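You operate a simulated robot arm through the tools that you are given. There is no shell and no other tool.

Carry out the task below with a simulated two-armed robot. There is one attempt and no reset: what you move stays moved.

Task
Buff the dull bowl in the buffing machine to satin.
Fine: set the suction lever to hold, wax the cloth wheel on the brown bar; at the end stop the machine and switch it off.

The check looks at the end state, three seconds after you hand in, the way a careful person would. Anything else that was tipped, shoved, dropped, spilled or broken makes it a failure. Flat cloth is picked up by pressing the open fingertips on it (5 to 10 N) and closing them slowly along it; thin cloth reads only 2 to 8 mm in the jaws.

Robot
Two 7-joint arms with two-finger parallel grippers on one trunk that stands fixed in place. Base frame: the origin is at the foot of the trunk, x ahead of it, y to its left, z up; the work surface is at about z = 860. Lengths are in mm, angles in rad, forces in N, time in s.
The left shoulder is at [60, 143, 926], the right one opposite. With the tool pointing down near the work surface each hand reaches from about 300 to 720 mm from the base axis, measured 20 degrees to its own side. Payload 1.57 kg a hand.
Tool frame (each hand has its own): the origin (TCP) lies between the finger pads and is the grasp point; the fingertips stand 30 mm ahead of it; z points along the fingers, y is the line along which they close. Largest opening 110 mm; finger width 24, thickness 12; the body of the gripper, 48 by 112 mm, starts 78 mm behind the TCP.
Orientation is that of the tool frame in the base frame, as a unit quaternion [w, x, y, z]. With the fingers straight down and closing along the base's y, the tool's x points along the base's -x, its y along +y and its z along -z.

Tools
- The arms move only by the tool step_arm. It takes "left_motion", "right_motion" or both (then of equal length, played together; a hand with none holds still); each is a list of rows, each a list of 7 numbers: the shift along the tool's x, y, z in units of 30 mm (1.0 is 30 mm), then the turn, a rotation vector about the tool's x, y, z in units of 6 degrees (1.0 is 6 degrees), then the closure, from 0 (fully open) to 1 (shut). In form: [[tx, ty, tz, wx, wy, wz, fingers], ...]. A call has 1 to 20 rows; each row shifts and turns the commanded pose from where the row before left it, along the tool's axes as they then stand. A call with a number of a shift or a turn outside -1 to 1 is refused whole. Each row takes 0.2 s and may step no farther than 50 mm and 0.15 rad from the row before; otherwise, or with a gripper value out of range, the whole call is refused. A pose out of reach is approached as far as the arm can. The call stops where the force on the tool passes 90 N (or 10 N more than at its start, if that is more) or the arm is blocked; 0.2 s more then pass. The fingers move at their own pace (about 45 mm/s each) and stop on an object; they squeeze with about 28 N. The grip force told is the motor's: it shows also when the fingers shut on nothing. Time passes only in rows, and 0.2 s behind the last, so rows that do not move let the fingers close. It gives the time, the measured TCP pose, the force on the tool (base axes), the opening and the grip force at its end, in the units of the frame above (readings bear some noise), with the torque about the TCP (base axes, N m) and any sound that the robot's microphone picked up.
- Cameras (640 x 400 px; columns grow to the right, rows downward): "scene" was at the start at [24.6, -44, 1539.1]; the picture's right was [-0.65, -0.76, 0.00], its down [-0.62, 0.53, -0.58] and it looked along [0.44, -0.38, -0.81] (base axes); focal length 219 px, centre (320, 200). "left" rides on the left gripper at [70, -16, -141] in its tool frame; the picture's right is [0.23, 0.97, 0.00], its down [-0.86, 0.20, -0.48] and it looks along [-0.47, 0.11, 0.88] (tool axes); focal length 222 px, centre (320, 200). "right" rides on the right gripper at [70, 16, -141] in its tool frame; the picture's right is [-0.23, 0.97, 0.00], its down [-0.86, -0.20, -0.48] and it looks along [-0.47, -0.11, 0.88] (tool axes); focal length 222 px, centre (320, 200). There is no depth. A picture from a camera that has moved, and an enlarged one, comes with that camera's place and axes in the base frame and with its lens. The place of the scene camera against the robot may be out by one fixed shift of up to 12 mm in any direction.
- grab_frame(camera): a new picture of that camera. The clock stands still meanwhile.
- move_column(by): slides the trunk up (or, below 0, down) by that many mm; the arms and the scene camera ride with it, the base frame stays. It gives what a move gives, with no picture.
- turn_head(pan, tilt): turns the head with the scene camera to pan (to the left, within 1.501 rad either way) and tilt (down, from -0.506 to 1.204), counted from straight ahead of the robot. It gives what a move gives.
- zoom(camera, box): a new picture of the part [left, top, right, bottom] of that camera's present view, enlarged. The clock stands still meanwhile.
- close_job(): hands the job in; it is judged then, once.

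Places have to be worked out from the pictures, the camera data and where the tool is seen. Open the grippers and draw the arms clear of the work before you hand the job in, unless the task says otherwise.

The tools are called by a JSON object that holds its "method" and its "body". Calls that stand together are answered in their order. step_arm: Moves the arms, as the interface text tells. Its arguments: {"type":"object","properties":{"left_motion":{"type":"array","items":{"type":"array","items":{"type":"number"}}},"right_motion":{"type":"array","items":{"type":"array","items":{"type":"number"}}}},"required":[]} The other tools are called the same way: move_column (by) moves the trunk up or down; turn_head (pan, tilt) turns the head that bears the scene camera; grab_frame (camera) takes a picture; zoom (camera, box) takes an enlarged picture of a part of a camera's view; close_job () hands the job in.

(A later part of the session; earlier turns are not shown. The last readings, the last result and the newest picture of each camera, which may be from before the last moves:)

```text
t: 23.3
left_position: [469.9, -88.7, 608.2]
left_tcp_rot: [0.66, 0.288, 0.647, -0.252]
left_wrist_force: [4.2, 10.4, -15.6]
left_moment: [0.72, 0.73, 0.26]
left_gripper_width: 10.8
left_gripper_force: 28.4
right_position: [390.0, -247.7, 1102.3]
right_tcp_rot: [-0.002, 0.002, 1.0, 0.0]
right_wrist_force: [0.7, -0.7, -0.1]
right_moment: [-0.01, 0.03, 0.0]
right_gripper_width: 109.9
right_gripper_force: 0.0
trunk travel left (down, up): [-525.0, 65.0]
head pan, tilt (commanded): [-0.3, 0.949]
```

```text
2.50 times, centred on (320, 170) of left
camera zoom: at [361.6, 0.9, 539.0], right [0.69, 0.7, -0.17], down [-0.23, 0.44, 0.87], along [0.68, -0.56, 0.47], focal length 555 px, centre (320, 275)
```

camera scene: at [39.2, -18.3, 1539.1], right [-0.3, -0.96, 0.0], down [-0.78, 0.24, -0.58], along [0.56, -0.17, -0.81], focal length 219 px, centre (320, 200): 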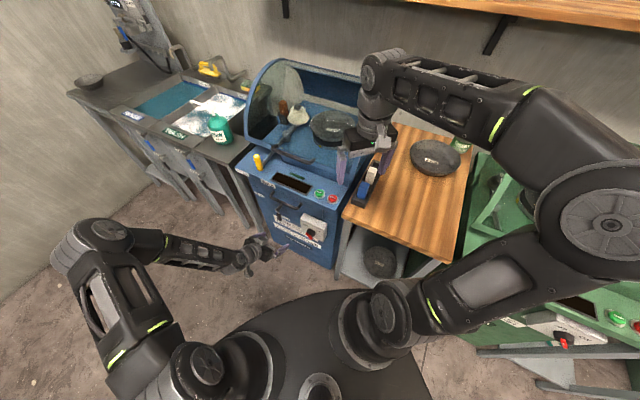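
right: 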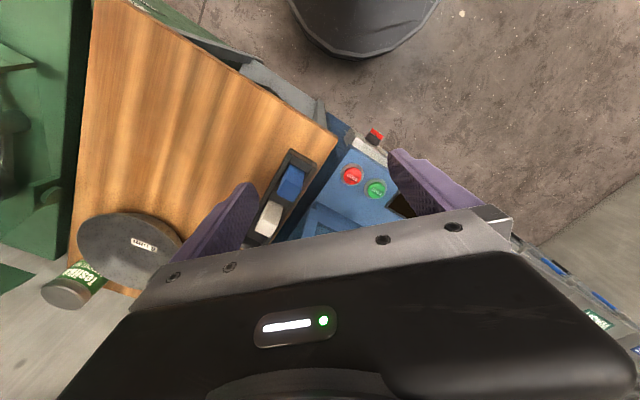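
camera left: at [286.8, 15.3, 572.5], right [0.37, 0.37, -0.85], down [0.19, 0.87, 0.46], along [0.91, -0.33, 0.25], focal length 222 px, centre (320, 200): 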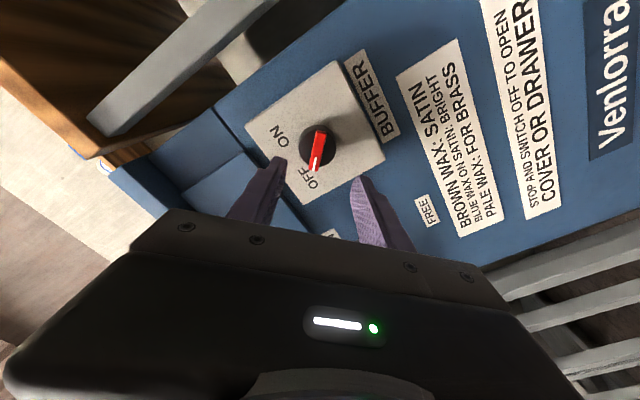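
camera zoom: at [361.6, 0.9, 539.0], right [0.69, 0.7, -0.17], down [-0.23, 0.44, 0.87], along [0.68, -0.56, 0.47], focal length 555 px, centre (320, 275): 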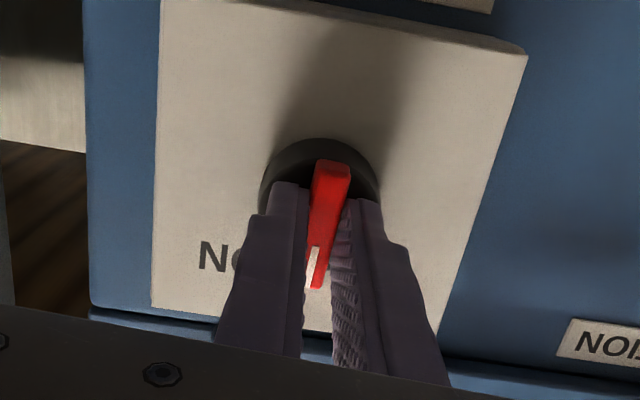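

The bar turns with the fingers. I relieve the small side load and complete the remaining 42°.

{"method": "step_arm", "body": {"left_motion": [[0.05, 0.033, 0, 0, 0, 1, 1], [0, 0, 0, 0, 0, 1, 1], [0, 0, 0, 0, 0, 1, 1], [0, 0, 0, 0, 0, 1, 1], [0, 0, 0, 0, 0, 1, 1], [0, 0, 0, 0, 0, 1, 1], [0, 0, 0, 0, 0, 1, 1]]}}

{"method": "zoom", "body": {"camera": "left", "box": [220, 90, 420, 250]}}

{"method": "zoom", "body": {"camera": "scene", "box": [270, 160, 350, 240]}}

```text
t: 24.9
left_position: [470.9, -87.3, 609.0]
left_tcp_rot: [0.708, 0.499, 0.5, 0.002]
left_wrist_force: [-2.3, 16.9, 1.4]
left_moment: [-0.66, 0.19, -0.34]
left_gripper_width: 10.9
left_gripper_force: 28.6
right_position: [388.7, -245.9, 1103.1]
right_tcp_rot: [0.0, 0.001, 1.0, -0.001]
right_wrist_force: [-0.3, 0.4, -0.5]
right_moment: [0.02, -0.04, 0.0]
right_gripper_width: 110.2
right_gripper_force: 0.0
trunk travel left (down, up): [-525.0, 65.0]
head pan, tilt (commanded): [-0.3, 0.949]
```

```text
2.50 times, centred on (320, 170) of left
camera zoom: at [397.9, 36.8, 548.3], right [0.6, 0.6, 0.53], down [-0.67, 0.01, 0.74], along [0.44, -0.8, 0.41], focal length 555 px, centre (320, 275)
```

zoom: 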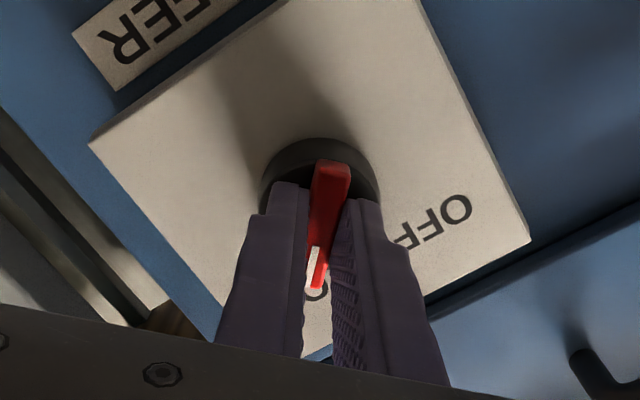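

```text
5.00 times, centred on (310, 200) of scene
camera zoom: at [38.4, -16.7, 1539.2], right [-0.3, -0.96, 0.0], down [-0.78, 0.24, -0.58], along [0.56, -0.17, -0.81], focal length 1097 px, centre (370, 200)
```

zoom: 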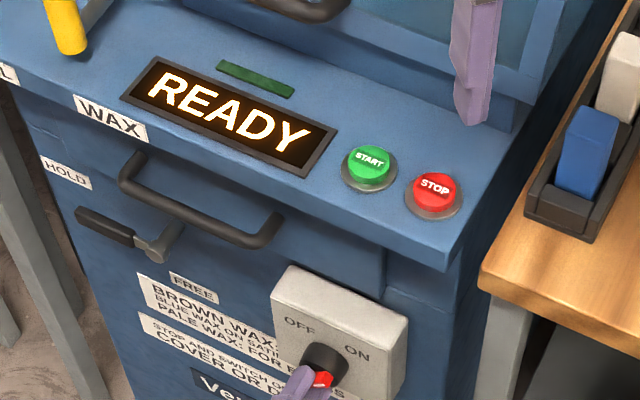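

The display shows READY – the machine is powered. I open the fingers and retract straight back from the knob.

{"method": "step_arm", "body": {"left_motion": [[0, 0, 0, 0, 0, 0, 0.6], [0, 0, 0, 0, 0, 0, 0.6], [0, 0, -1, 0, 0, 0, 0.6], [0, 0, -1, 0, 0, 0, 0.6], [0, 0, -1, 0, 0, 0, 0.6], [0, 0, -1, 0, 0, 0, 0.6]]}}

{"method": "zoom", "body": {"camera": "scene", "box": [225, 50, 385, 250]}}

{"method": "grab_frame", "body": {"camera": "left"}}

```text
t: 26.3
left_position: [384.2, -4.0, 608.2]
left_tcp_rot: [0.708, 0.5, 0.5, 0.001]
left_wrist_force: [0.8, -0.2, -0.6]
left_moment: [0.03, 0.01, 0.01]
left_gripper_width: 43.9
left_gripper_force: 0.2
right_position: [389.3, -247.1, 1103.2]
right_tcp_rot: [-0.001, 0.0, 1.0, 0.0]
right_wrist_force: [-0.4, -0.7, 0.4]
right_moment: [-0.03, 0.01, -0.03]
right_gripper_width: 109.9
right_gripper_force: 0.0
trunk travel left (down, up): [-525.0, 65.0]
head pan, tilt (commanded): [-0.3, 0.949]
```

```text
2.00 times, centred on (305, 150) of scene
camera zoom: at [38.5, -17.9, 1539.1], right [-0.3, -0.96, 0.0], down [-0.78, 0.24, -0.58], along [0.56, -0.17, -0.81], focal length 439 px, centre (350, 300)
```

zoom: 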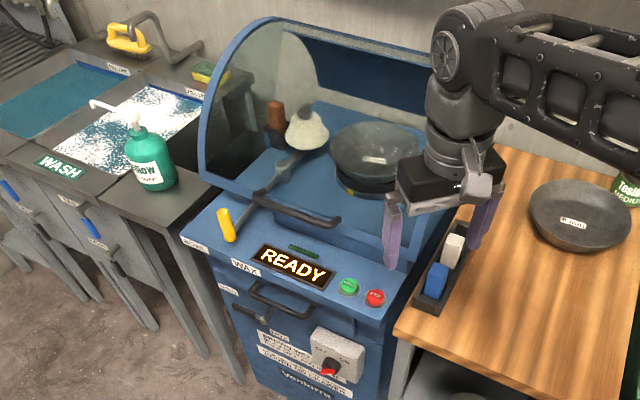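

```text
taken
camera left: at [312.1, 121.1, 548.4], right [0.6, 0.6, 0.53], down [-0.67, 0.01, 0.74], along [0.44, -0.8, 0.41], focal length 222 px, centre (320, 200)
```

left: 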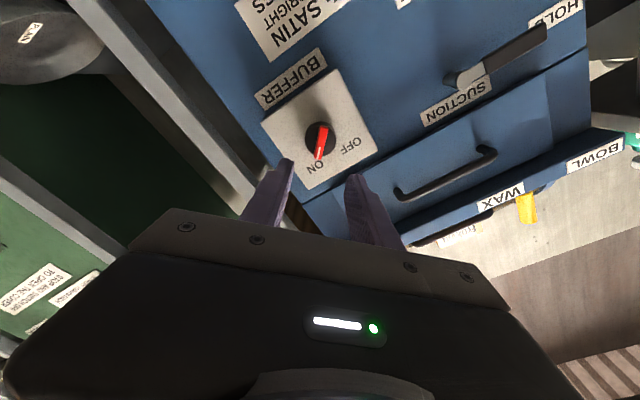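

Knob mark points to ON. I triangulate START ≈ [525, -172, 862] and STOP ≈ [485, -210, 862]. Now I roll the left hand back and raise it in front of the yellow handle for a close look.

{"method": "step_arm", "body": {"left_motion": [[0, 0, 0, 0, 0, -0.9375, 0.6], [0, 0, 0, 0, 0, -0.9375, 0.6], [0, 0, 0, 0, 0, -0.9375, 0.6], [0, 0, 0, 0, 0, -0.9375, 0.6], [0, 0, 0, 0, 0, -0.9375, 0.6], [0, 0, 0, 0, 0, -0.9375, 0.6], [0, 0, 0, 0, 0, -0.9375, 0.6], [0, 0, 0, 0, 0, -0.9375, 0.6], [0, 0, 0, 0, 1, 0, 0.6], [0, 0, 0, 0, 1, 0, 0.6], [0, 0, 0, 0, 1, 0, 0.6], [0, 0, 0, 0, 1, 0, 0.6], [0, 0, 0, 0, 1, 0, 0.6]]}}

{"method": "step_arm", "body": {"left_motion": [[-0.897, 0.697, -0.402, 0, 0, 0, 0.6], [-0.897, 0.697, -0.402, 0, 0, 0, 0.6], [-0.897, 0.697, -0.402, 0, 0, 0, 0.6], [-0.897, 0.697, -0.402, 0, 0, 0, 0.6], [-0.897, 0.697, -0.402, 0, 0, 0, 0.6], [-0.897, 0.697, -0.402, 0, 0, 0, 0.6], [-0.897, 0.697, -0.402, 0, 0, 0, 0.6], [-0.897, 0.697, -0.402, 0, 0, 0, 0.6], [-0.897, 0.697, -0.402, 0, 0, 0, 0.6], [-0.897, 0.697, -0.402, 0, 0, 0, 0.6], [-0.897, 0.697, -0.402, 0, 0, 0, 0.6], [-0.897, 0.697, -0.402, 0, 0, 0, 0.6]]}}

{"method": "grab_frame", "body": {"camera": "left"}}

{"method": "grab_frame", "body": {"camera": "scene"}}

```text
t: 29.1
left_position: [384.6, -4.2, 608.7]
left_tcp_rot: [0.461, 0.332, 0.801, -0.19]
left_wrist_force: [-0.1, -0.2, 0.5]
left_moment: [-0.01, -0.05, 0.02]
left_gripper_width: 44.1
left_gripper_force: 0.0
right_position: [389.7, -247.4, 1102.6]
right_tcp_rot: [0.0, 0.0, 1.0, 0.0]
right_wrist_force: [-0.4, -0.3, -0.6]
right_moment: [-0.01, -0.01, -0.02]
right_gripper_width: 110.1
right_gripper_force: 0.1
trunk travel left (down, up): [-525.0, 65.0]
head pan, tilt (commanded): [-0.3, 0.949]
```

```text
t: 31.7
left_position: [587.2, 147.9, 961.5]
left_tcp_rot: [0.463, 0.332, 0.8, -0.19]
left_wrist_force: [-0.3, -1.1, 0.0]
left_moment: [-0.01, 0.02, 0.01]
left_gripper_width: 43.7
left_gripper_force: 0.0
right_position: [390.1, -247.3, 1102.4]
right_tcp_rot: [0.0, 0.0, 1.0, 0.0]
right_wrist_force: [-0.9, 0.6, 0.3]
right_moment: [-0.01, 0.01, 0.02]
right_gripper_width: 110.1
right_gripper_force: 0.0
trunk travel left (down, up): [-525.0, 65.0]
head pan, tilt (commanded): [-0.3, 0.949]
```

```text
taken
camera left: at [464.4, 245.7, 971.8], right [0.61, 0.77, -0.19], down [0.15, 0.13, 0.98], along [0.78, -0.63, -0.04], focal length 222 px, centre (320, 200)
```

left: 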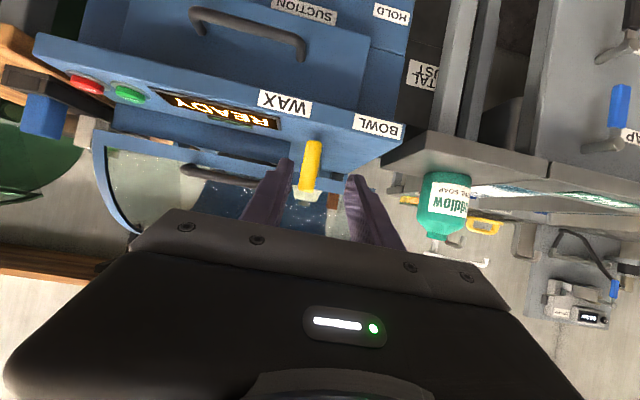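

```text
taken
camera scene: at [38.7, -18.4, 1539.0], right [-0.3, -0.96, 0.0], down [-0.78, 0.24, -0.58], along [0.56, -0.17, -0.81], focal length 219 px, centre (320, 200)
```

scene: 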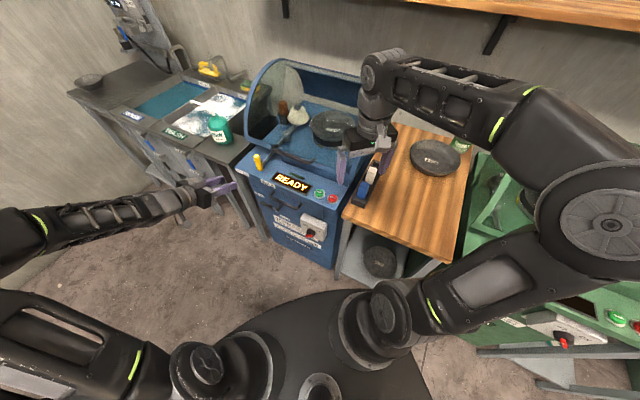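

The upside-down view shows the yellow vertical handle between BOWL and WAX. I zoom to measure it.

{"method": "zoom", "body": {"camera": "left", "box": [220, 70, 420, 230]}}

{"method": "zoom", "body": {"camera": "left", "box": [80, 60, 240, 220]}}

{"method": "zoom", "body": {"camera": "scene", "box": [235, 55, 355, 205]}}

```text
2.50 times, centred on (320, 150) of left
camera zoom: at [464.4, 245.7, 971.8], right [0.61, 0.77, -0.19], down [0.15, 0.13, 0.98], along [0.78, -0.63, -0.04], focal length 555 px, centre (320, 325)
```

zoom: 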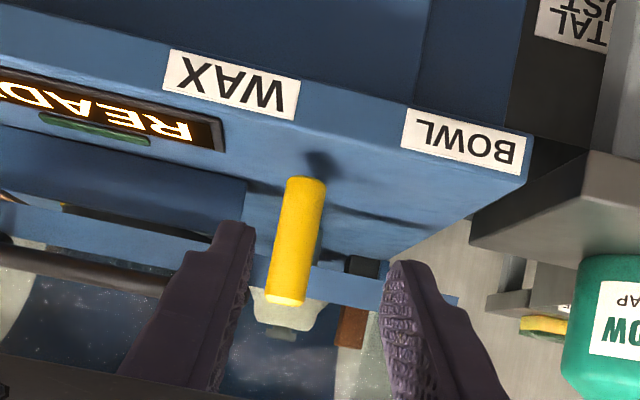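

```text
2.50 times, centred on (160, 140) of left
camera zoom: at [464.4, 245.7, 971.8], right [0.61, 0.77, -0.19], down [0.15, 0.13, 0.98], along [0.78, -0.63, -0.04], focal length 555 px, centre (720, 350)
```

zoom: 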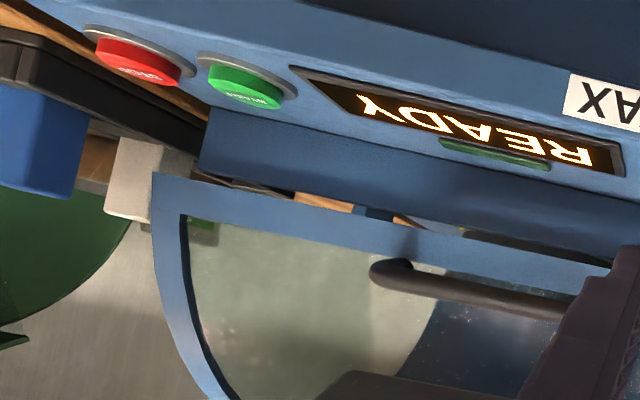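

```text
2.67 times, centred on (295, 130) of scene
camera zoom: at [38.7, -18.4, 1539.0], right [-0.3, -0.96, 0.0], down [-0.78, 0.24, -0.58], along [0.56, -0.17, -0.81], focal length 585 px, centre (387, 387)
```

zoom: 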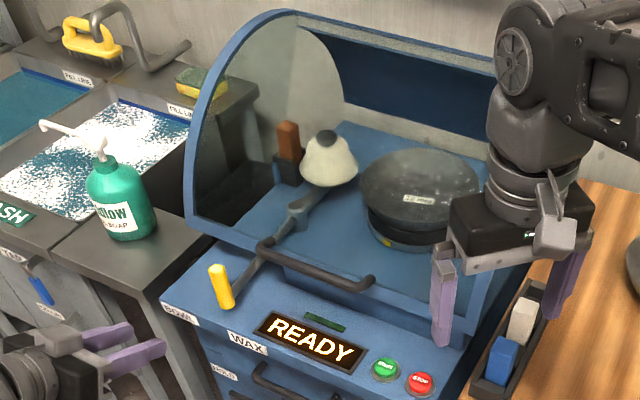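

I place the yellow handle (vertical, Ø≈23 mm) at about [706, 20], z 879–949. I first bring the right hand, fingers closed, over the START button (still high up), yawed to align with the machine.

{"method": "step_arm", "body": {"right_motion": [[-0.893, 0.507, 0, 0, 0, 0, 1], [-0.893, 0.507, 0, 0, 0, 0, 1], [-0.893, 0.507, 0, 0, 0, 0, 1], [-0.893, 0.507, 0, 0, 0, 0, 1], [-0.893, 0.507, 0, 0, 0, 0, 1], [0, 0, 0, 0, 0, 0.9375, 1], [0, 0, 0, 0, 0, 0.9375, 1], [0, 0, 0, 0, 0, 0.9375, 1], [0, 0, 0, 0, 0, 0.9375, 1], [0, 0, 0, 0, 0, 0.9375, 1], [0, 0, 0, 0, 0, 0.9375, 1], [0, 0, 0, 0, 0, 0.9375, 1], [0, 0, 0, 0, 0, 0.9375, 1]]}}

{"method": "grab_frame", "body": {"camera": "right"}}

{"method": "grab_frame", "body": {"camera": "scene"}}

```text
t: 34.5
left_position: [587.3, 147.5, 962.0]
left_tcp_rot: [0.462, 0.332, 0.8, -0.19]
left_wrist_force: [0.2, -0.4, -0.2]
left_moment: [-0.01, -0.01, -0.01]
left_gripper_width: 43.8
left_gripper_force: 0.0
right_position: [514.1, -176.5, 1102.1]
right_tcp_rot: [0.0, 0.383, 0.924, -0.001]
right_wrist_force: [0.2, 0.8, 0.3]
right_moment: [-0.02, 0.01, 0.02]
right_gripper_width: 0.2
right_gripper_force: 21.5
right hand out of reach, approached as far as the arm can: row 5
trunk travel left (down, up): [-525.0, 65.0]
head pan, tilt (commanded): [-0.3, 0.949]
```

```text
taken
camera right: at [477.0, -115.8, 1244.6], right [0.85, 0.53, 0.0], down [0.46, -0.75, 0.48], along [0.25, -0.41, -0.88], focal length 222 px, centre (320, 200)
```

right: 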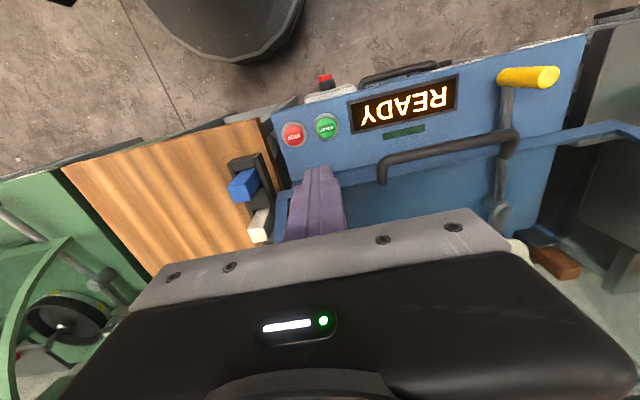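

```text
taken
camera scene: at [38.8, -18.2, 1539.1], right [-0.3, -0.96, 0.0], down [-0.78, 0.24, -0.58], along [0.56, -0.17, -0.81], focal length 219 px, centre (320, 200)
```

scene: 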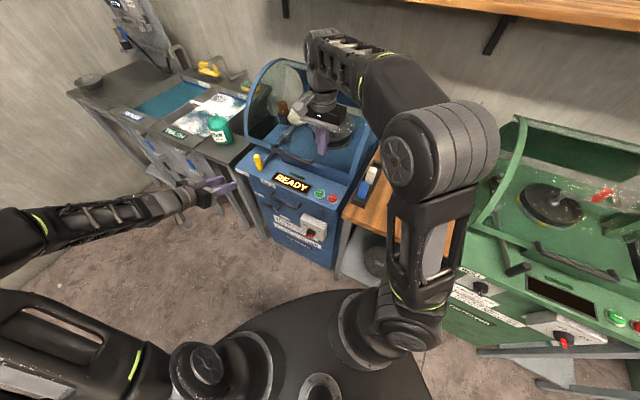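

The right camera gives a clear overhead view: START ≈ [522, -171, 870], STOP ≈ [483, -209, 869], handle top ≈ [703, 25, 948]. I lower the right hand to hover above START.

{"method": "step_arm", "body": {"right_motion": [[0, 0, 0.983, 0, 0, 0, 1], [0, 0, 0.983, 0, 0, 0, 1], [0, 0, 0.983, 0, 0, 0, 1], [0, 0, 0.983, 0, 0, 0, 1], [0, 0, 0.983, 0, 0, 0, 1], [0, 0, 0.983, 0, 0, 0, 1]]}}

{"method": "grab_frame", "body": {"camera": "right"}}

{"method": "zoom", "body": {"camera": "scene", "box": [225, 50, 385, 210]}}

{"method": "grab_frame", "body": {"camera": "left"}}

```text
t: 35.9
left_position: [586.4, 147.8, 960.9]
left_tcp_rot: [0.462, 0.332, 0.8, -0.19]
left_wrist_force: [-0.9, 0.7, 1.0]
left_moment: [-0.01, -0.01, -0.05]
left_gripper_width: 44.1
left_gripper_force: 0.1
right_position: [514.4, -175.0, 926.7]
right_tcp_rot: [0.0, 0.383, 0.924, 0.001]
right_wrist_force: [0.0, 0.3, 0.0]
right_moment: [0.01, -0.01, 0.0]
right_gripper_width: 0.1
right_gripper_force: 21.3
trunk travel left (down, up): [-525.0, 65.0]
head pan, tilt (commanded): [-0.3, 0.949]
```

```text
taken
camera right: at [476.6, -115.5, 1068.1], right [0.85, 0.53, 0.0], down [0.46, -0.75, 0.48], along [0.25, -0.41, -0.88], focal length 222 px, centre (320, 200)
```

right: 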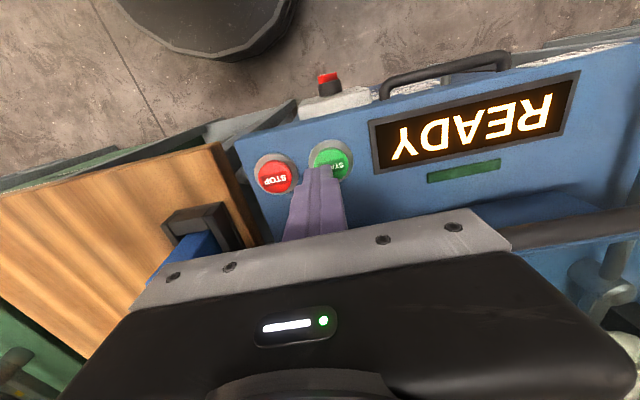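

```text
2.50 times, centred on (305, 130) of scene
camera zoom: at [39.3, -18.2, 1539.1], right [-0.3, -0.96, 0.0], down [-0.78, 0.24, -0.58], along [0.56, -0.17, -0.81], focal length 549 px, centre (358, 375)
```

zoom: 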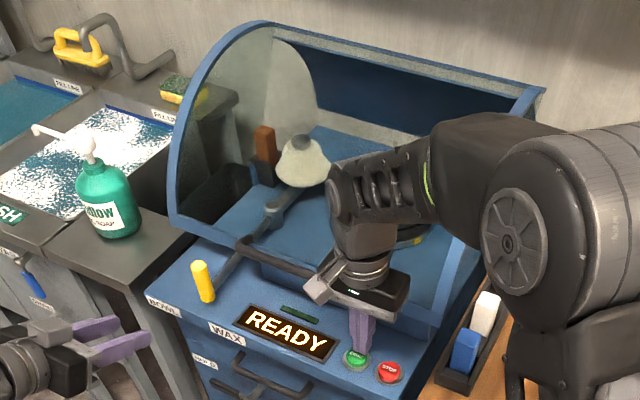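

```text
taken
camera left: at [464.8, 245.7, 971.4], right [0.61, 0.77, -0.19], down [0.15, 0.13, 0.98], along [0.78, -0.63, -0.04], focal length 222 px, centre (320, 200)
```

left: 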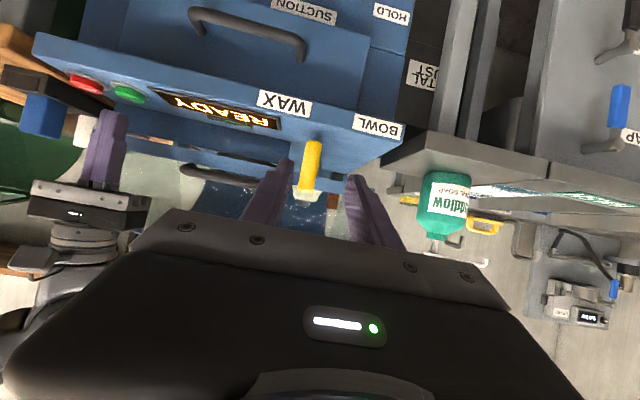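

Right fingertips hover near START (need ≈9 mm shift along tool y). Now I open the left fingers a bit more and approach the yellow handle, stopping short to check alignment.

{"method": "step_arm", "body": {"left_motion": [[-0.263, -0.026, 0.933, 0, 0, 0, 0.4], [-0.263, -0.026, 0.933, 0, 0, 0, 0.4], [-0.263, -0.026, 0.933, 0, 0, 0, 0.4], [-0.263, -0.026, 0.933, 0, 0, 0, 0.4]], "right_motion": [[-0.009, 0.074, 0, 0, 0, 0, 1], [-0.009, 0.074, 0, 0, 0, 0, 1], [-0.009, 0.074, 0, 0, 0, 0, 1], [-0.009, 0.074, 0, 0, 0, 0, 1]]}}

{"method": "grab_frame", "body": {"camera": "left"}}

{"method": "zoom", "body": {"camera": "scene", "box": [225, 110, 345, 210]}}

{"method": "zoom", "body": {"camera": "right", "box": [220, 100, 420, 240]}}

```text
t: 36.9
left_position: [666.2, 64.8, 932.0]
left_tcp_rot: [0.462, 0.332, 0.8, -0.19]
left_wrist_force: [0.0, 1.2, -0.3]
left_moment: [0.01, -0.03, 0.0]
left_gripper_width: 66.0
left_gripper_force: 0.1
right_position: [522.0, -171.2, 925.8]
right_tcp_rot: [0.001, 0.383, 0.924, 0.0]
right_wrist_force: [-0.4, -0.3, -0.2]
right_moment: [-0.01, -0.01, 0.0]
right_gripper_width: 0.0
right_gripper_force: 21.7
trunk travel left (down, up): [-525.0, 65.0]
head pan, tilt (commanded): [-0.3, 0.949]
```

```text
taken
camera left: at [543.5, 162.8, 942.6], right [0.61, 0.77, -0.19], down [0.15, 0.13, 0.98], along [0.78, -0.62, -0.04], focal length 222 px, centre (320, 200)
```

left: 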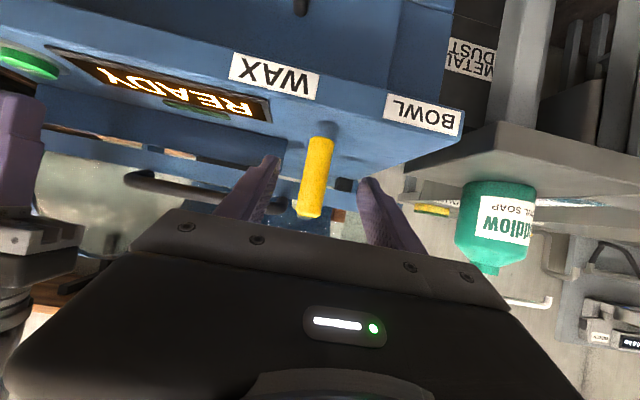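

```text
4.00 times, centred on (285, 160) of scene
camera zoom: at [39.4, -18.6, 1539.1], right [-0.3, -0.96, 0.0], down [-0.78, 0.24, -0.58], along [0.56, -0.17, -0.81], focal length 878 px, centre (460, 360)
```

zoom: 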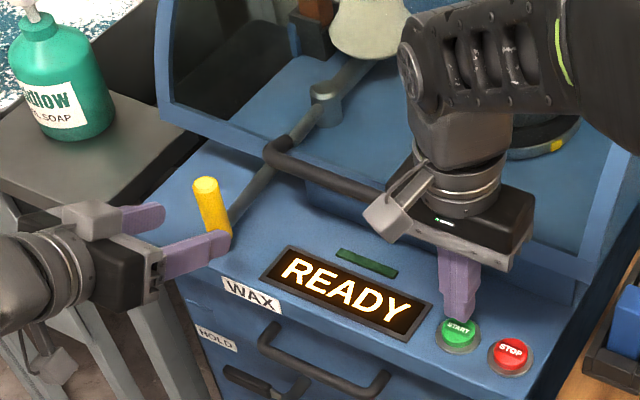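

```text
2.86 times, centred on (320, 170) of right
camera zoom: at [484.4, -110.4, 1067.9], right [0.85, 0.53, 0.0], down [0.46, -0.75, 0.48], along [0.25, -0.41, -0.88], focal length 635 px, centre (320, 286)
```

zoom: 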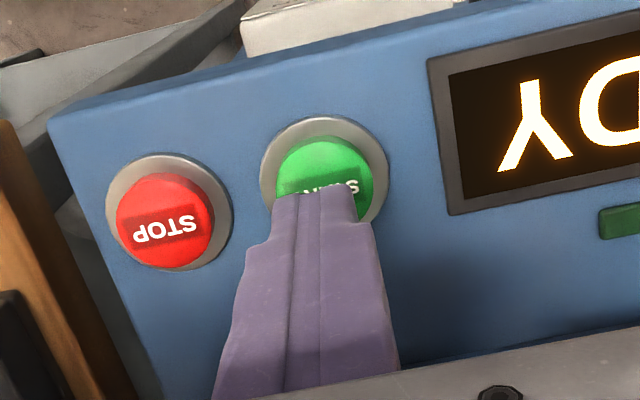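

Handle is centred between the left fingers. I advance the last 54 mm and close on it.

{"method": "step_arm", "body": {"left_motion": [[-0.248, -0.033, 0.897, 0, 0, 0, 0.4], [-0.248, -0.033, 0.897, 0, 0, 0, 0.4], [0, 0, 0, 0, 0, 0, 1], [0, 0, 0, 0, 0, 0, 1], [0, 0, 0, 0, 0, 0, 1], [0, 0, 0, 0, 0, 0, 1], [0, 0, 0, 0, 0, 0, 1]]}}

{"method": "zoom", "body": {"camera": "scene", "box": [225, 50, 345, 210]}}

{"method": "grab_frame", "body": {"camera": "left"}}

```text
t: 38.5
left_position: [702.2, 25.0, 918.5]
left_tcp_rot: [0.463, 0.331, 0.8, -0.19]
left_wrist_force: [1.5, -0.1, -1.0]
left_moment: [-0.13, 0.28, 0.0]
left_gripper_width: 23.9
left_gripper_force: 35.6
right_position: [521.1, -171.4, 925.6]
right_tcp_rot: [0.0, 0.382, 0.924, 0.0]
right_wrist_force: [-0.1, 0.0, 1.0]
right_moment: [0.01, -0.01, 0.03]
right_gripper_width: 0.0
right_gripper_force: 20.9
trunk travel left (down, up): [-525.0, 65.0]
head pan, tilt (commanded): [-0.3, 0.949]
```

```text
2.50 times, centred on (285, 130) of scene
camera zoom: at [39.2, -18.3, 1539.1], right [-0.3, -0.96, 0.0], down [-0.78, 0.24, -0.58], along [0.56, -0.17, -0.81], focal length 549 px, centre (408, 375)
```

zoom: 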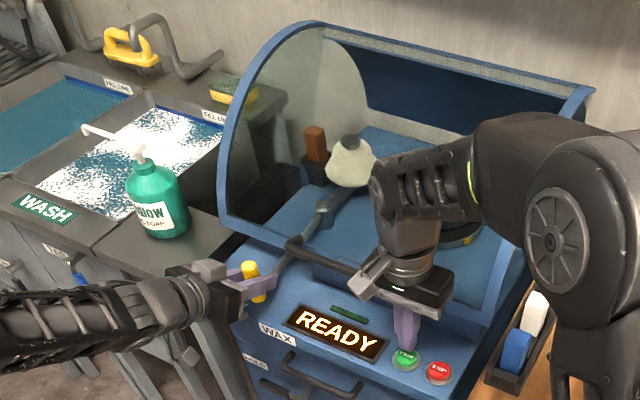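

```text
taken
camera left: at [579.3, 122.9, 929.0], right [0.61, 0.77, -0.2], down [0.15, 0.13, 0.98], along [0.78, -0.62, -0.04], focal length 222 px, centre (320, 200)
```

left: 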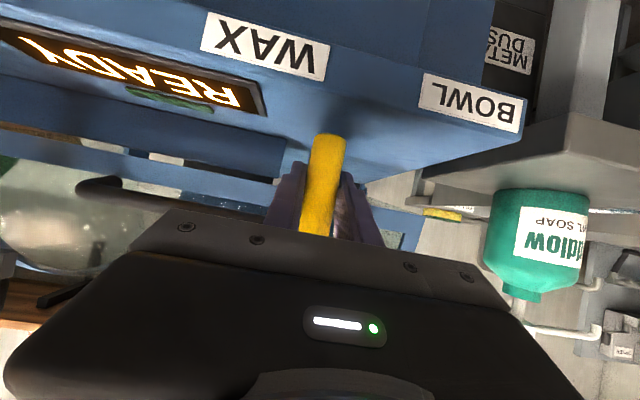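

The handle is held at 23.9 mm at neutral. Now I press START with the right hand: descend gently and read the force.

{"method": "step_arm", "body": {"right_motion": [[0, 0, 0.4, 0, 0, 0, 1], [0, 0, 0.3, 0, 0, 0, 1], [0, 0, 0.15, 0, 0, 0, 1]]}}

{"method": "zoom", "body": {"camera": "right", "box": [220, 80, 460, 240]}}

```text
t: 39.3
left_position: [702.7, 25.7, 917.4]
left_tcp_rot: [0.462, 0.331, 0.8, -0.19]
left_wrist_force: [3.5, -1.6, -2.6]
left_moment: [-0.52, 0.14, 0.05]
left_gripper_width: 23.7
left_gripper_force: 36.3
right_position: [521.1, -170.6, 900.9]
right_tcp_rot: [0.0, 0.382, 0.924, 0.0]
right_wrist_force: [0.1, 0.6, 1.7]
right_moment: [-0.04, 0.0, 0.03]
right_gripper_width: 0.1
right_gripper_force: 21.5
trunk travel left (down, up): [-525.0, 65.0]
head pan, tilt (commanded): [-0.3, 0.949]
```

```text
2.50 times, centred on (340, 160) of right
camera zoom: at [484.1, -110.5, 1042.4], right [0.85, 0.53, 0.0], down [0.46, -0.75, 0.48], along [0.25, -0.41, -0.88], focal length 555 px, centre (270, 300)
```

zoom: 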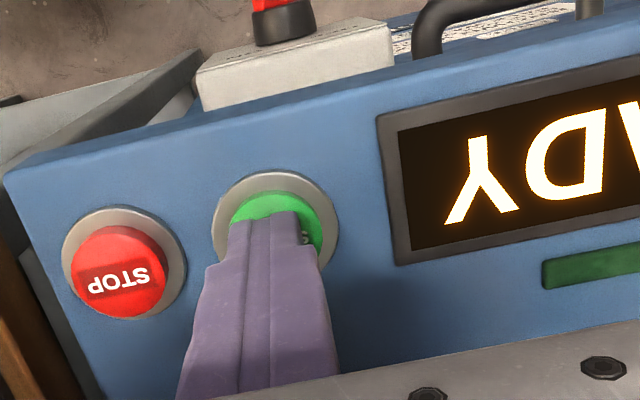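

Tip is at the button surface. I press in small steps.

{"method": "step_arm", "body": {"right_motion": [[0, 0, 0.1, 0, 0, 0, 1], [0, 0, 0.1, 0, 0, 0, 1]]}}

{"method": "zoom", "body": {"camera": "scene", "box": [225, 50, 345, 210]}}

```text
t: 39.9
left_position: [700.7, 23.4, 919.6]
left_tcp_rot: [0.461, 0.333, 0.8, -0.19]
left_wrist_force: [13.1, -10.8, -11.7]
left_moment: [-0.43, 0.32, 0.08]
left_gripper_width: 23.9
left_gripper_force: 36.1
right_position: [521.7, -171.0, 895.7]
right_tcp_rot: [-0.001, 0.383, 0.924, 0.002]
right_wrist_force: [-10.2, -0.4, 33.4]
right_moment: [0.03, 0.36, 0.16]
right_gripper_width: 0.2
right_gripper_force: 21.3
trunk travel left (down, up): [-525.0, 65.0]
head pan, tilt (commanded): [-0.3, 0.949]
heard: click
```

```text
2.50 times, centred on (285, 130) of scene
camera zoom: at [37.8, -18.6, 1539.6], right [-0.3, -0.95, 0.0], down [-0.78, 0.24, -0.58], along [0.56, -0.17, -0.81], focal length 549 px, centre (408, 375)
```

zoom: 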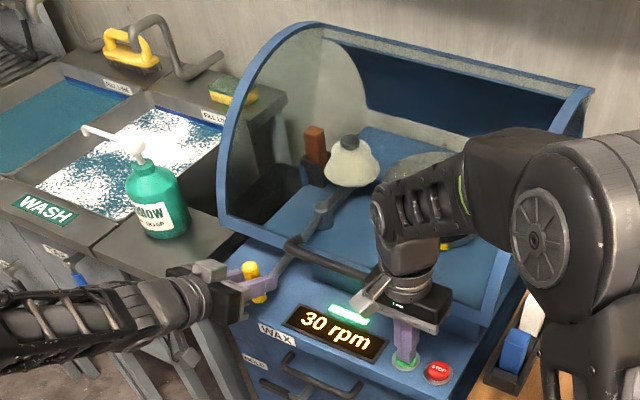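

Click heard, the display shows "30 rpm" and the green lamp is lit. I lift the right hand off the button.

{"method": "step_arm", "body": {"right_motion": [[0, 0, -0.5, 0, 0, 0, 1], [0, 0, -0.6, 0, 0, 0, 1]]}}

{"method": "zoom", "body": {"camera": "scene", "box": [225, 50, 345, 210]}}

```text
t: 40.5
left_position: [702.3, 24.9, 917.8]
left_tcp_rot: [0.463, 0.331, 0.8, -0.19]
left_wrist_force: [1.8, -0.9, -3.2]
left_moment: [-0.64, -0.43, 0.09]
left_gripper_width: 23.7
left_gripper_force: 36.3
right_position: [522.4, -170.7, 927.3]
right_tcp_rot: [0.0, 0.381, 0.925, -0.001]
right_wrist_force: [-0.2, -0.1, -0.1]
right_moment: [0.03, -0.03, 0.03]
right_gripper_width: 0.1
right_gripper_force: 21.5
trunk travel left (down, up): [-525.0, 65.0]
head pan, tilt (commanded): [-0.3, 0.949]
```

```text
2.50 times, centred on (285, 130) of scene
camera zoom: at [39.4, -18.1, 1538.9], right [-0.3, -0.96, 0.0], down [-0.78, 0.24, -0.58], along [0.56, -0.17, -0.81], focal length 549 px, centre (408, 375)
```

zoom: 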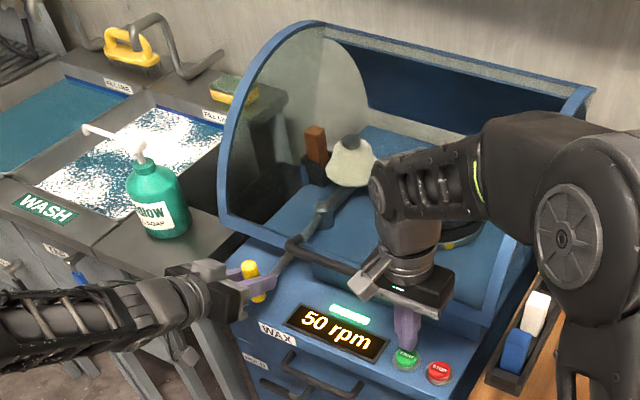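

It is spinning up (50 rpm). I give it a moment to reach speed and then check the display again.

{"method": "step_arm", "body": {"left_motion": [[0, 0, 0, 0, 0, 0, 1], [0, 0, 0, 0, 0, 0, 1], [0, 0, 0, 0, 0, 0, 1], [0, 0, 0, 0, 0, 0, 1], [0, 0, 0, 0, 0, 0, 1], [0, 0, 0, 0, 0, 0, 1]], "right_motion": [[0.6, 0, -0.8, 0, 0, 0, 1], [0.6, 0, -0.8, 0, 0, 0, 1], [0.6, -0.5, -0.8, 0, 0, 0, 1], [0.6, -0.5, -0.5, 0, 0, 0, 1], [0, -0.5, 0, 0, 0, 0, 1], [0, -0.5, 0, 0, 0, 0, 1]]}}

{"method": "zoom", "body": {"camera": "scene", "box": [225, 50, 385, 210]}}

{"method": "grab_frame", "body": {"camera": "right"}}

```text
t: 41.9
left_position: [700.9, 24.7, 918.6]
left_tcp_rot: [0.463, 0.331, 0.8, -0.19]
left_wrist_force: [0.1, 0.9, 0.4]
left_moment: [0.02, 0.78, 0.08]
left_gripper_width: 23.7
left_gripper_force: 35.9
right_position: [428.3, -161.4, 1014.4]
right_tcp_rot: [0.0, 0.382, 0.924, 0.0]
right_wrist_force: [-0.5, 0.3, 0.3]
right_moment: [0.03, -0.01, -0.01]
right_gripper_width: 0.0
right_gripper_force: 21.2
trunk travel left (down, up): [-525.0, 65.0]
head pan, tilt (commanded): [-0.3, 0.949]
```

```text
2.50 times, centred on (305, 130) of scene
camera zoom: at [38.9, -18.3, 1539.1], right [-0.3, -0.96, 0.0], down [-0.78, 0.24, -0.58], along [0.56, -0.17, -0.81], focal length 549 px, centre (358, 375)
```

zoom: 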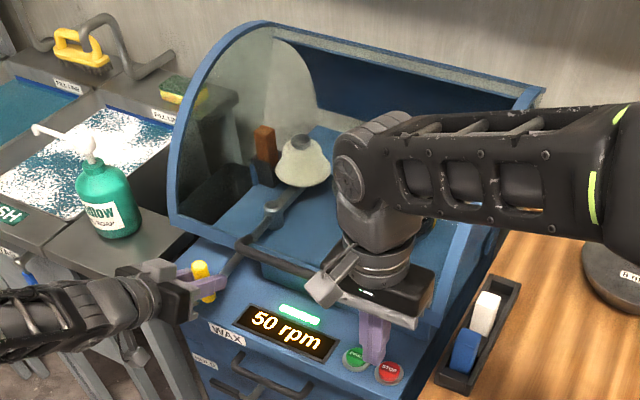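

```text
taken
camera right: at [390.6, -102.8, 1156.2], right [0.85, 0.53, 0.0], down [0.46, -0.75, 0.48], along [0.25, -0.41, -0.88], focal length 222 px, centre (320, 200)
```

right: 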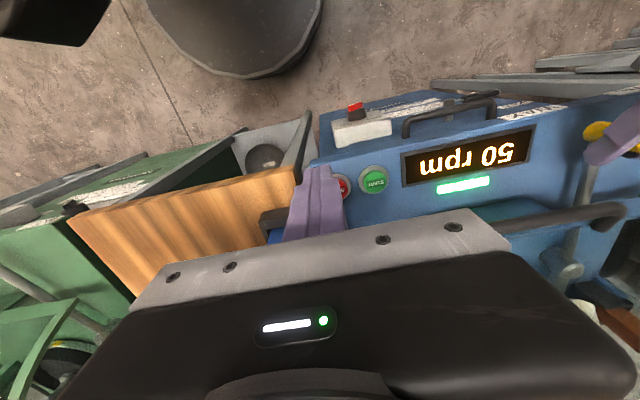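

Speed is steady at 50 rpm. Now I push the handle slowly right toward WAX, watching force and picture.

{"method": "step_arm", "body": {"left_motion": [[0, -0.2, 0.01, 0, 0, 0, 1], [-0.01, -0.2, 0.02, 0, 0, 0, 1], [-0.01, -0.2, 0.02, 0, 0, 0, 1], [-0.02, -0.2, 0.03, 0, 0, 0, 1], [-0.02, -0.2, 0.04, 0, 0, 0, 1], [-0.02, -0.2, 0.04, 0, 0, 0, 1]]}}

{"method": "zoom", "body": {"camera": "scene", "box": [225, 50, 385, 210]}}

```text
t: 43.3
left_position: [683.8, 2.1, 918.1]
left_tcp_rot: [0.463, 0.329, 0.801, -0.187]
left_wrist_force: [13.9, 13.3, 5.4]
left_moment: [-0.39, 0.34, -0.27]
left_gripper_width: 23.7
left_gripper_force: 35.4
right_position: [430.1, -163.0, 1015.1]
right_tcp_rot: [0.0, 0.383, 0.924, -0.001]
right_wrist_force: [-0.2, -0.2, -0.6]
right_moment: [-0.03, -0.03, 0.01]
right_gripper_width: 0.0
right_gripper_force: 21.2
trunk travel left (down, up): [-525.0, 65.0]
head pan, tilt (commanded): [-0.3, 0.949]
```

```text
2.50 times, centred on (305, 130) of scene
camera zoom: at [40.4, -16.3, 1539.2], right [-0.29, -0.96, 0.0], down [-0.78, 0.24, -0.58], along [0.56, -0.17, -0.81], focal length 549 px, centre (358, 375)
```

zoom: 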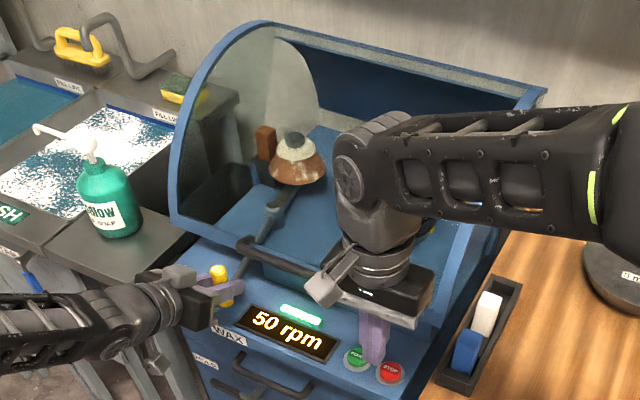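

The cloth wheel is already touching the brown bar and picking up brown. I zoom to see how evenly it is waxed.

{"method": "zoom", "body": {"camera": "scene", "box": [275, 70, 315, 110]}}

{"method": "zoom", "body": {"camera": "scene", "box": [275, 155, 325, 195]}}

```text
10.00 times, centred on (295, 90) of scene
camera zoom: at [40.4, -16.3, 1539.2], right [-0.29, -0.96, 0.0], down [-0.78, 0.24, -0.58], along [0.56, -0.17, -0.81], focal length 2194 px, centre (570, 1300)
```

zoom: 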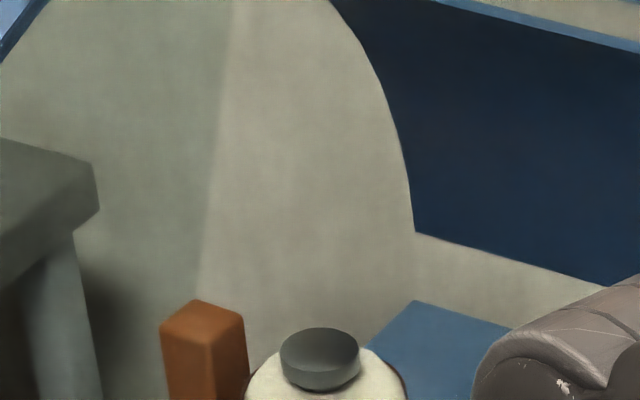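

```text
10.00 times, centred on (300, 175) of scene
camera zoom: at [40.4, -16.3, 1539.2], right [-0.29, -0.96, 0.0], down [-0.78, 0.24, -0.58], along [0.56, -0.17, -0.81], focal length 2194 px, centre (520, 450)
```

zoom: 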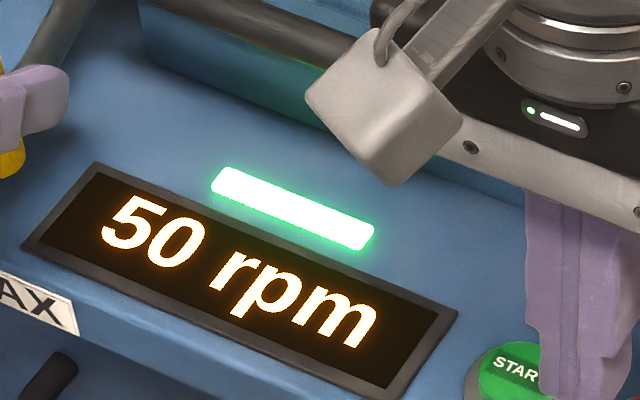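

I keep the wheel on the bar for about two seconds, then look at the wheel closely.

{"method": "step_arm", "body": {"left_motion": [[0, 0, 0, 0, 0, 0, 1], [0, 0, 0, 0, 0, 0, 1], [0, 0, 0, 0, 0, 0, 1], [0, 0, 0, 0, 0, 0, 1], [0, 0, 0, 0, 0, 0, 1], [0, 0, 0, 0, 0, 0, 1], [0, 0, 0, 0, 0, 0, 1], [0, 0, 0, 0, 0, 0, 1]]}}

{"method": "zoom", "body": {"camera": "scene", "box": [275, 92, 325, 137]}}

{"method": "zoom", "body": {"camera": "scene", "box": [225, 50, 385, 210]}}

```text
t: 45.1
left_position: [682.5, 2.2, 918.8]
left_tcp_rot: [0.464, 0.329, 0.8, -0.188]
left_wrist_force: [18.6, 26.0, 12.7]
left_moment: [0.22, 0.75, -0.04]
left_gripper_width: 23.6
left_gripper_force: 35.0
right_position: [429.3, -161.5, 1014.0]
right_tcp_rot: [0.0, 0.382, 0.924, -0.001]
right_wrist_force: [0.1, -0.4, 0.5]
right_moment: [0.01, 0.02, 0.0]
right_gripper_width: 0.0
right_gripper_force: 21.5
trunk travel left (down, up): [-525.0, 65.0]
head pan, tilt (commanded): [-0.3, 0.949]
```

```text
8.89 times, centred on (300, 114) of scene
camera zoom: at [40.0, -14.8, 1539.1], right [-0.3, -0.96, 0.0], down [-0.78, 0.24, -0.58], along [0.56, -0.17, -0.81], focal length 1950 px, centre (498, 960)
```

zoom: 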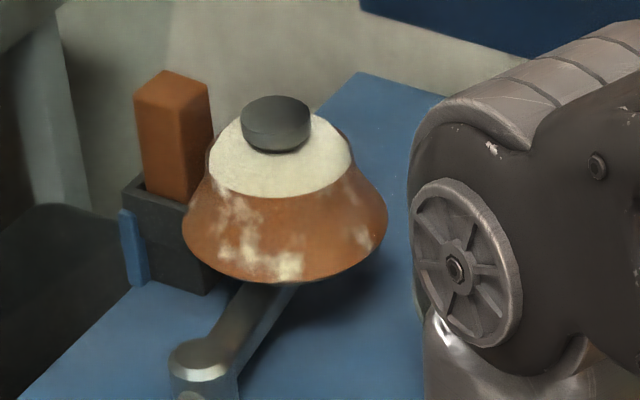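

```text
2.50 times, centred on (305, 130) of scene
camera zoom: at [40.0, -14.8, 1539.1], right [-0.3, -0.96, 0.0], down [-0.78, 0.24, -0.58], along [0.56, -0.17, -0.81], focal length 549 px, centre (358, 375)
```

zoom: 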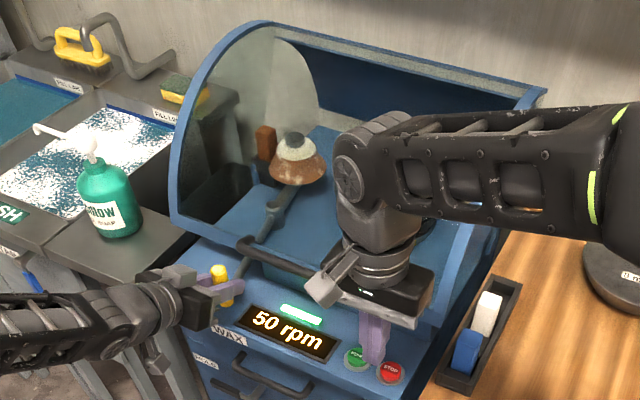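

The wheel's flank is mostly brown with a few pale patches left. I hold another two seconds.

{"method": "step_arm", "body": {"left_motion": [[0, 0.03, 0, 0, 0, 0, 1], [0, 0, 0, 0, 0, 0, 1], [0, 0, 0, 0, 0, 0, 1], [0, 0, 0, 0, 0, 0, 1], [0, 0, 0, 0, 0, 0, 1], [0, 0, 0, 0, 0, 0, 1], [0, 0, 0, 0, 0, 0, 1], [0, 0, 0, 0, 0, 0, 1], [0, 0, 0, 0, 0, 0, 1], [0, 0, 0, 0, 0, 0, 1]]}}

{"method": "zoom", "body": {"camera": "scene", "box": [275, 92, 325, 137]}}

```text
t: 47.3
left_position: [683.1, 2.1, 919.1]
left_tcp_rot: [0.464, 0.33, 0.8, -0.189]
left_wrist_force: [15.5, 26.0, 11.5]
left_moment: [-0.43, 0.13, -0.06]
left_gripper_width: 23.6
left_gripper_force: 35.7
right_position: [428.9, -160.8, 1014.9]
right_tcp_rot: [0.001, 0.383, 0.924, 0.0]
right_wrist_force: [-0.2, -0.4, 0.8]
right_moment: [-0.03, -0.03, 0.02]
right_gripper_width: 0.3
right_gripper_force: 21.3
trunk travel left (down, up): [-525.0, 65.0]
head pan, tilt (commanded): [-0.3, 0.949]
```

```text
8.89 times, centred on (300, 114) of scene
camera zoom: at [39.7, -14.7, 1539.1], right [-0.3, -0.96, 0.0], down [-0.78, 0.24, -0.58], along [0.56, -0.17, -0.81], focal length 1950 px, centre (498, 960)
```

zoom: 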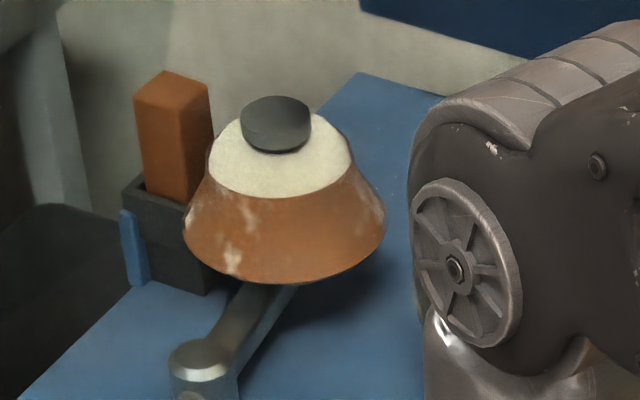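

Nearly uniform; a few pale spots rotate through. I hold about three seconds more.

{"method": "step_arm", "body": {"left_motion": [[0, 0, 0, 0, 0, 0, 1], [0, 0, 0, 0, 0, 0, 1], [0, 0, 0, 0, 0, 0, 1], [0, 0, 0, 0, 0, 0, 1], [0, 0, 0, 0, 0, 0, 1], [0, 0, 0, 0, 0, 0, 1], [0, 0, 0, 0, 0, 0, 1], [0, 0, 0, 0, 0, 0, 1], [0, 0, 0, 0, 0, 0, 1], [0, 0, 0, 0, 0, 0, 1], [0, 0, 0, 0, 0, 0, 1], [0, 0, 0, 0, 0, 0, 1], [0, 0, 0, 0, 0, 0, 1]]}}

{"method": "zoom", "body": {"camera": "scene", "box": [275, 92, 325, 137]}}

{"method": "step_arm", "body": {"left_motion": [[0, 0, 0, 0, 0, 0, 1]]}}

{"method": "zoom", "body": {"camera": "scene", "box": [275, 92, 325, 137]}}

```text
t: 50.1
left_position: [682.7, 2.3, 918.0]
left_tcp_rot: [0.464, 0.329, 0.8, -0.189]
left_wrist_force: [15.9, 26.8, 11.1]
left_moment: [-0.34, 0.27, -0.03]
left_gripper_width: 23.8
left_gripper_force: 35.9
right_position: [429.1, -160.7, 1014.3]
right_tcp_rot: [0.001, 0.383, 0.924, -0.002]
right_wrist_force: [0.7, 0.3, 0.2]
right_moment: [0.01, 0.0, -0.03]
right_gripper_width: 0.0
right_gripper_force: 21.0
trunk travel left (down, up): [-525.0, 65.0]
head pan, tilt (commanded): [-0.3, 0.949]
```

```text
8.89 times, centred on (300, 114) of scene
camera zoom: at [39.7, -14.7, 1539.1], right [-0.3, -0.96, 0.0], down [-0.78, 0.24, -0.58], along [0.56, -0.17, -0.81], focal length 1950 px, centre (498, 960)
```

zoom: 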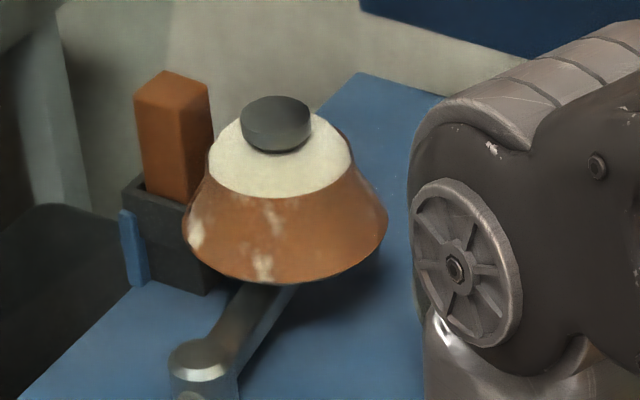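

```text
t: 50.5
left_position: [682.4, 3.5, 918.3]
left_tcp_rot: [0.463, 0.33, 0.801, -0.189]
left_wrist_force: [14.8, 25.5, 11.0]
left_moment: [-0.35, 0.23, -0.07]
left_gripper_width: 23.5
left_gripper_force: 35.9
right_position: [429.2, -159.9, 1014.5]
right_tcp_rot: [0.0, 0.382, 0.924, -0.001]
right_wrist_force: [0.1, 0.3, 0.1]
right_moment: [-0.01, -0.01, -0.03]
right_gripper_width: 0.2
right_gripper_force: 21.3
trunk travel left (down, up): [-525.0, 65.0]
head pan, tilt (commanded): [-0.3, 0.949]
```

```text
8.89 times, centred on (300, 114) of scene
camera zoom: at [39.7, -14.7, 1539.1], right [-0.3, -0.96, 0.0], down [-0.78, 0.24, -0.58], along [0.56, -0.17, -0.81], focal length 1950 px, centre (498, 960)
```

zoom: 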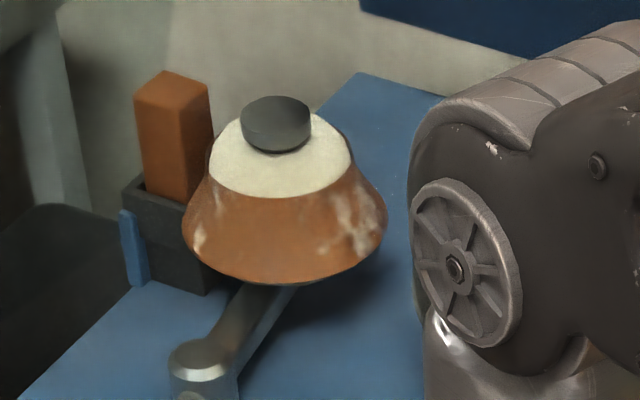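

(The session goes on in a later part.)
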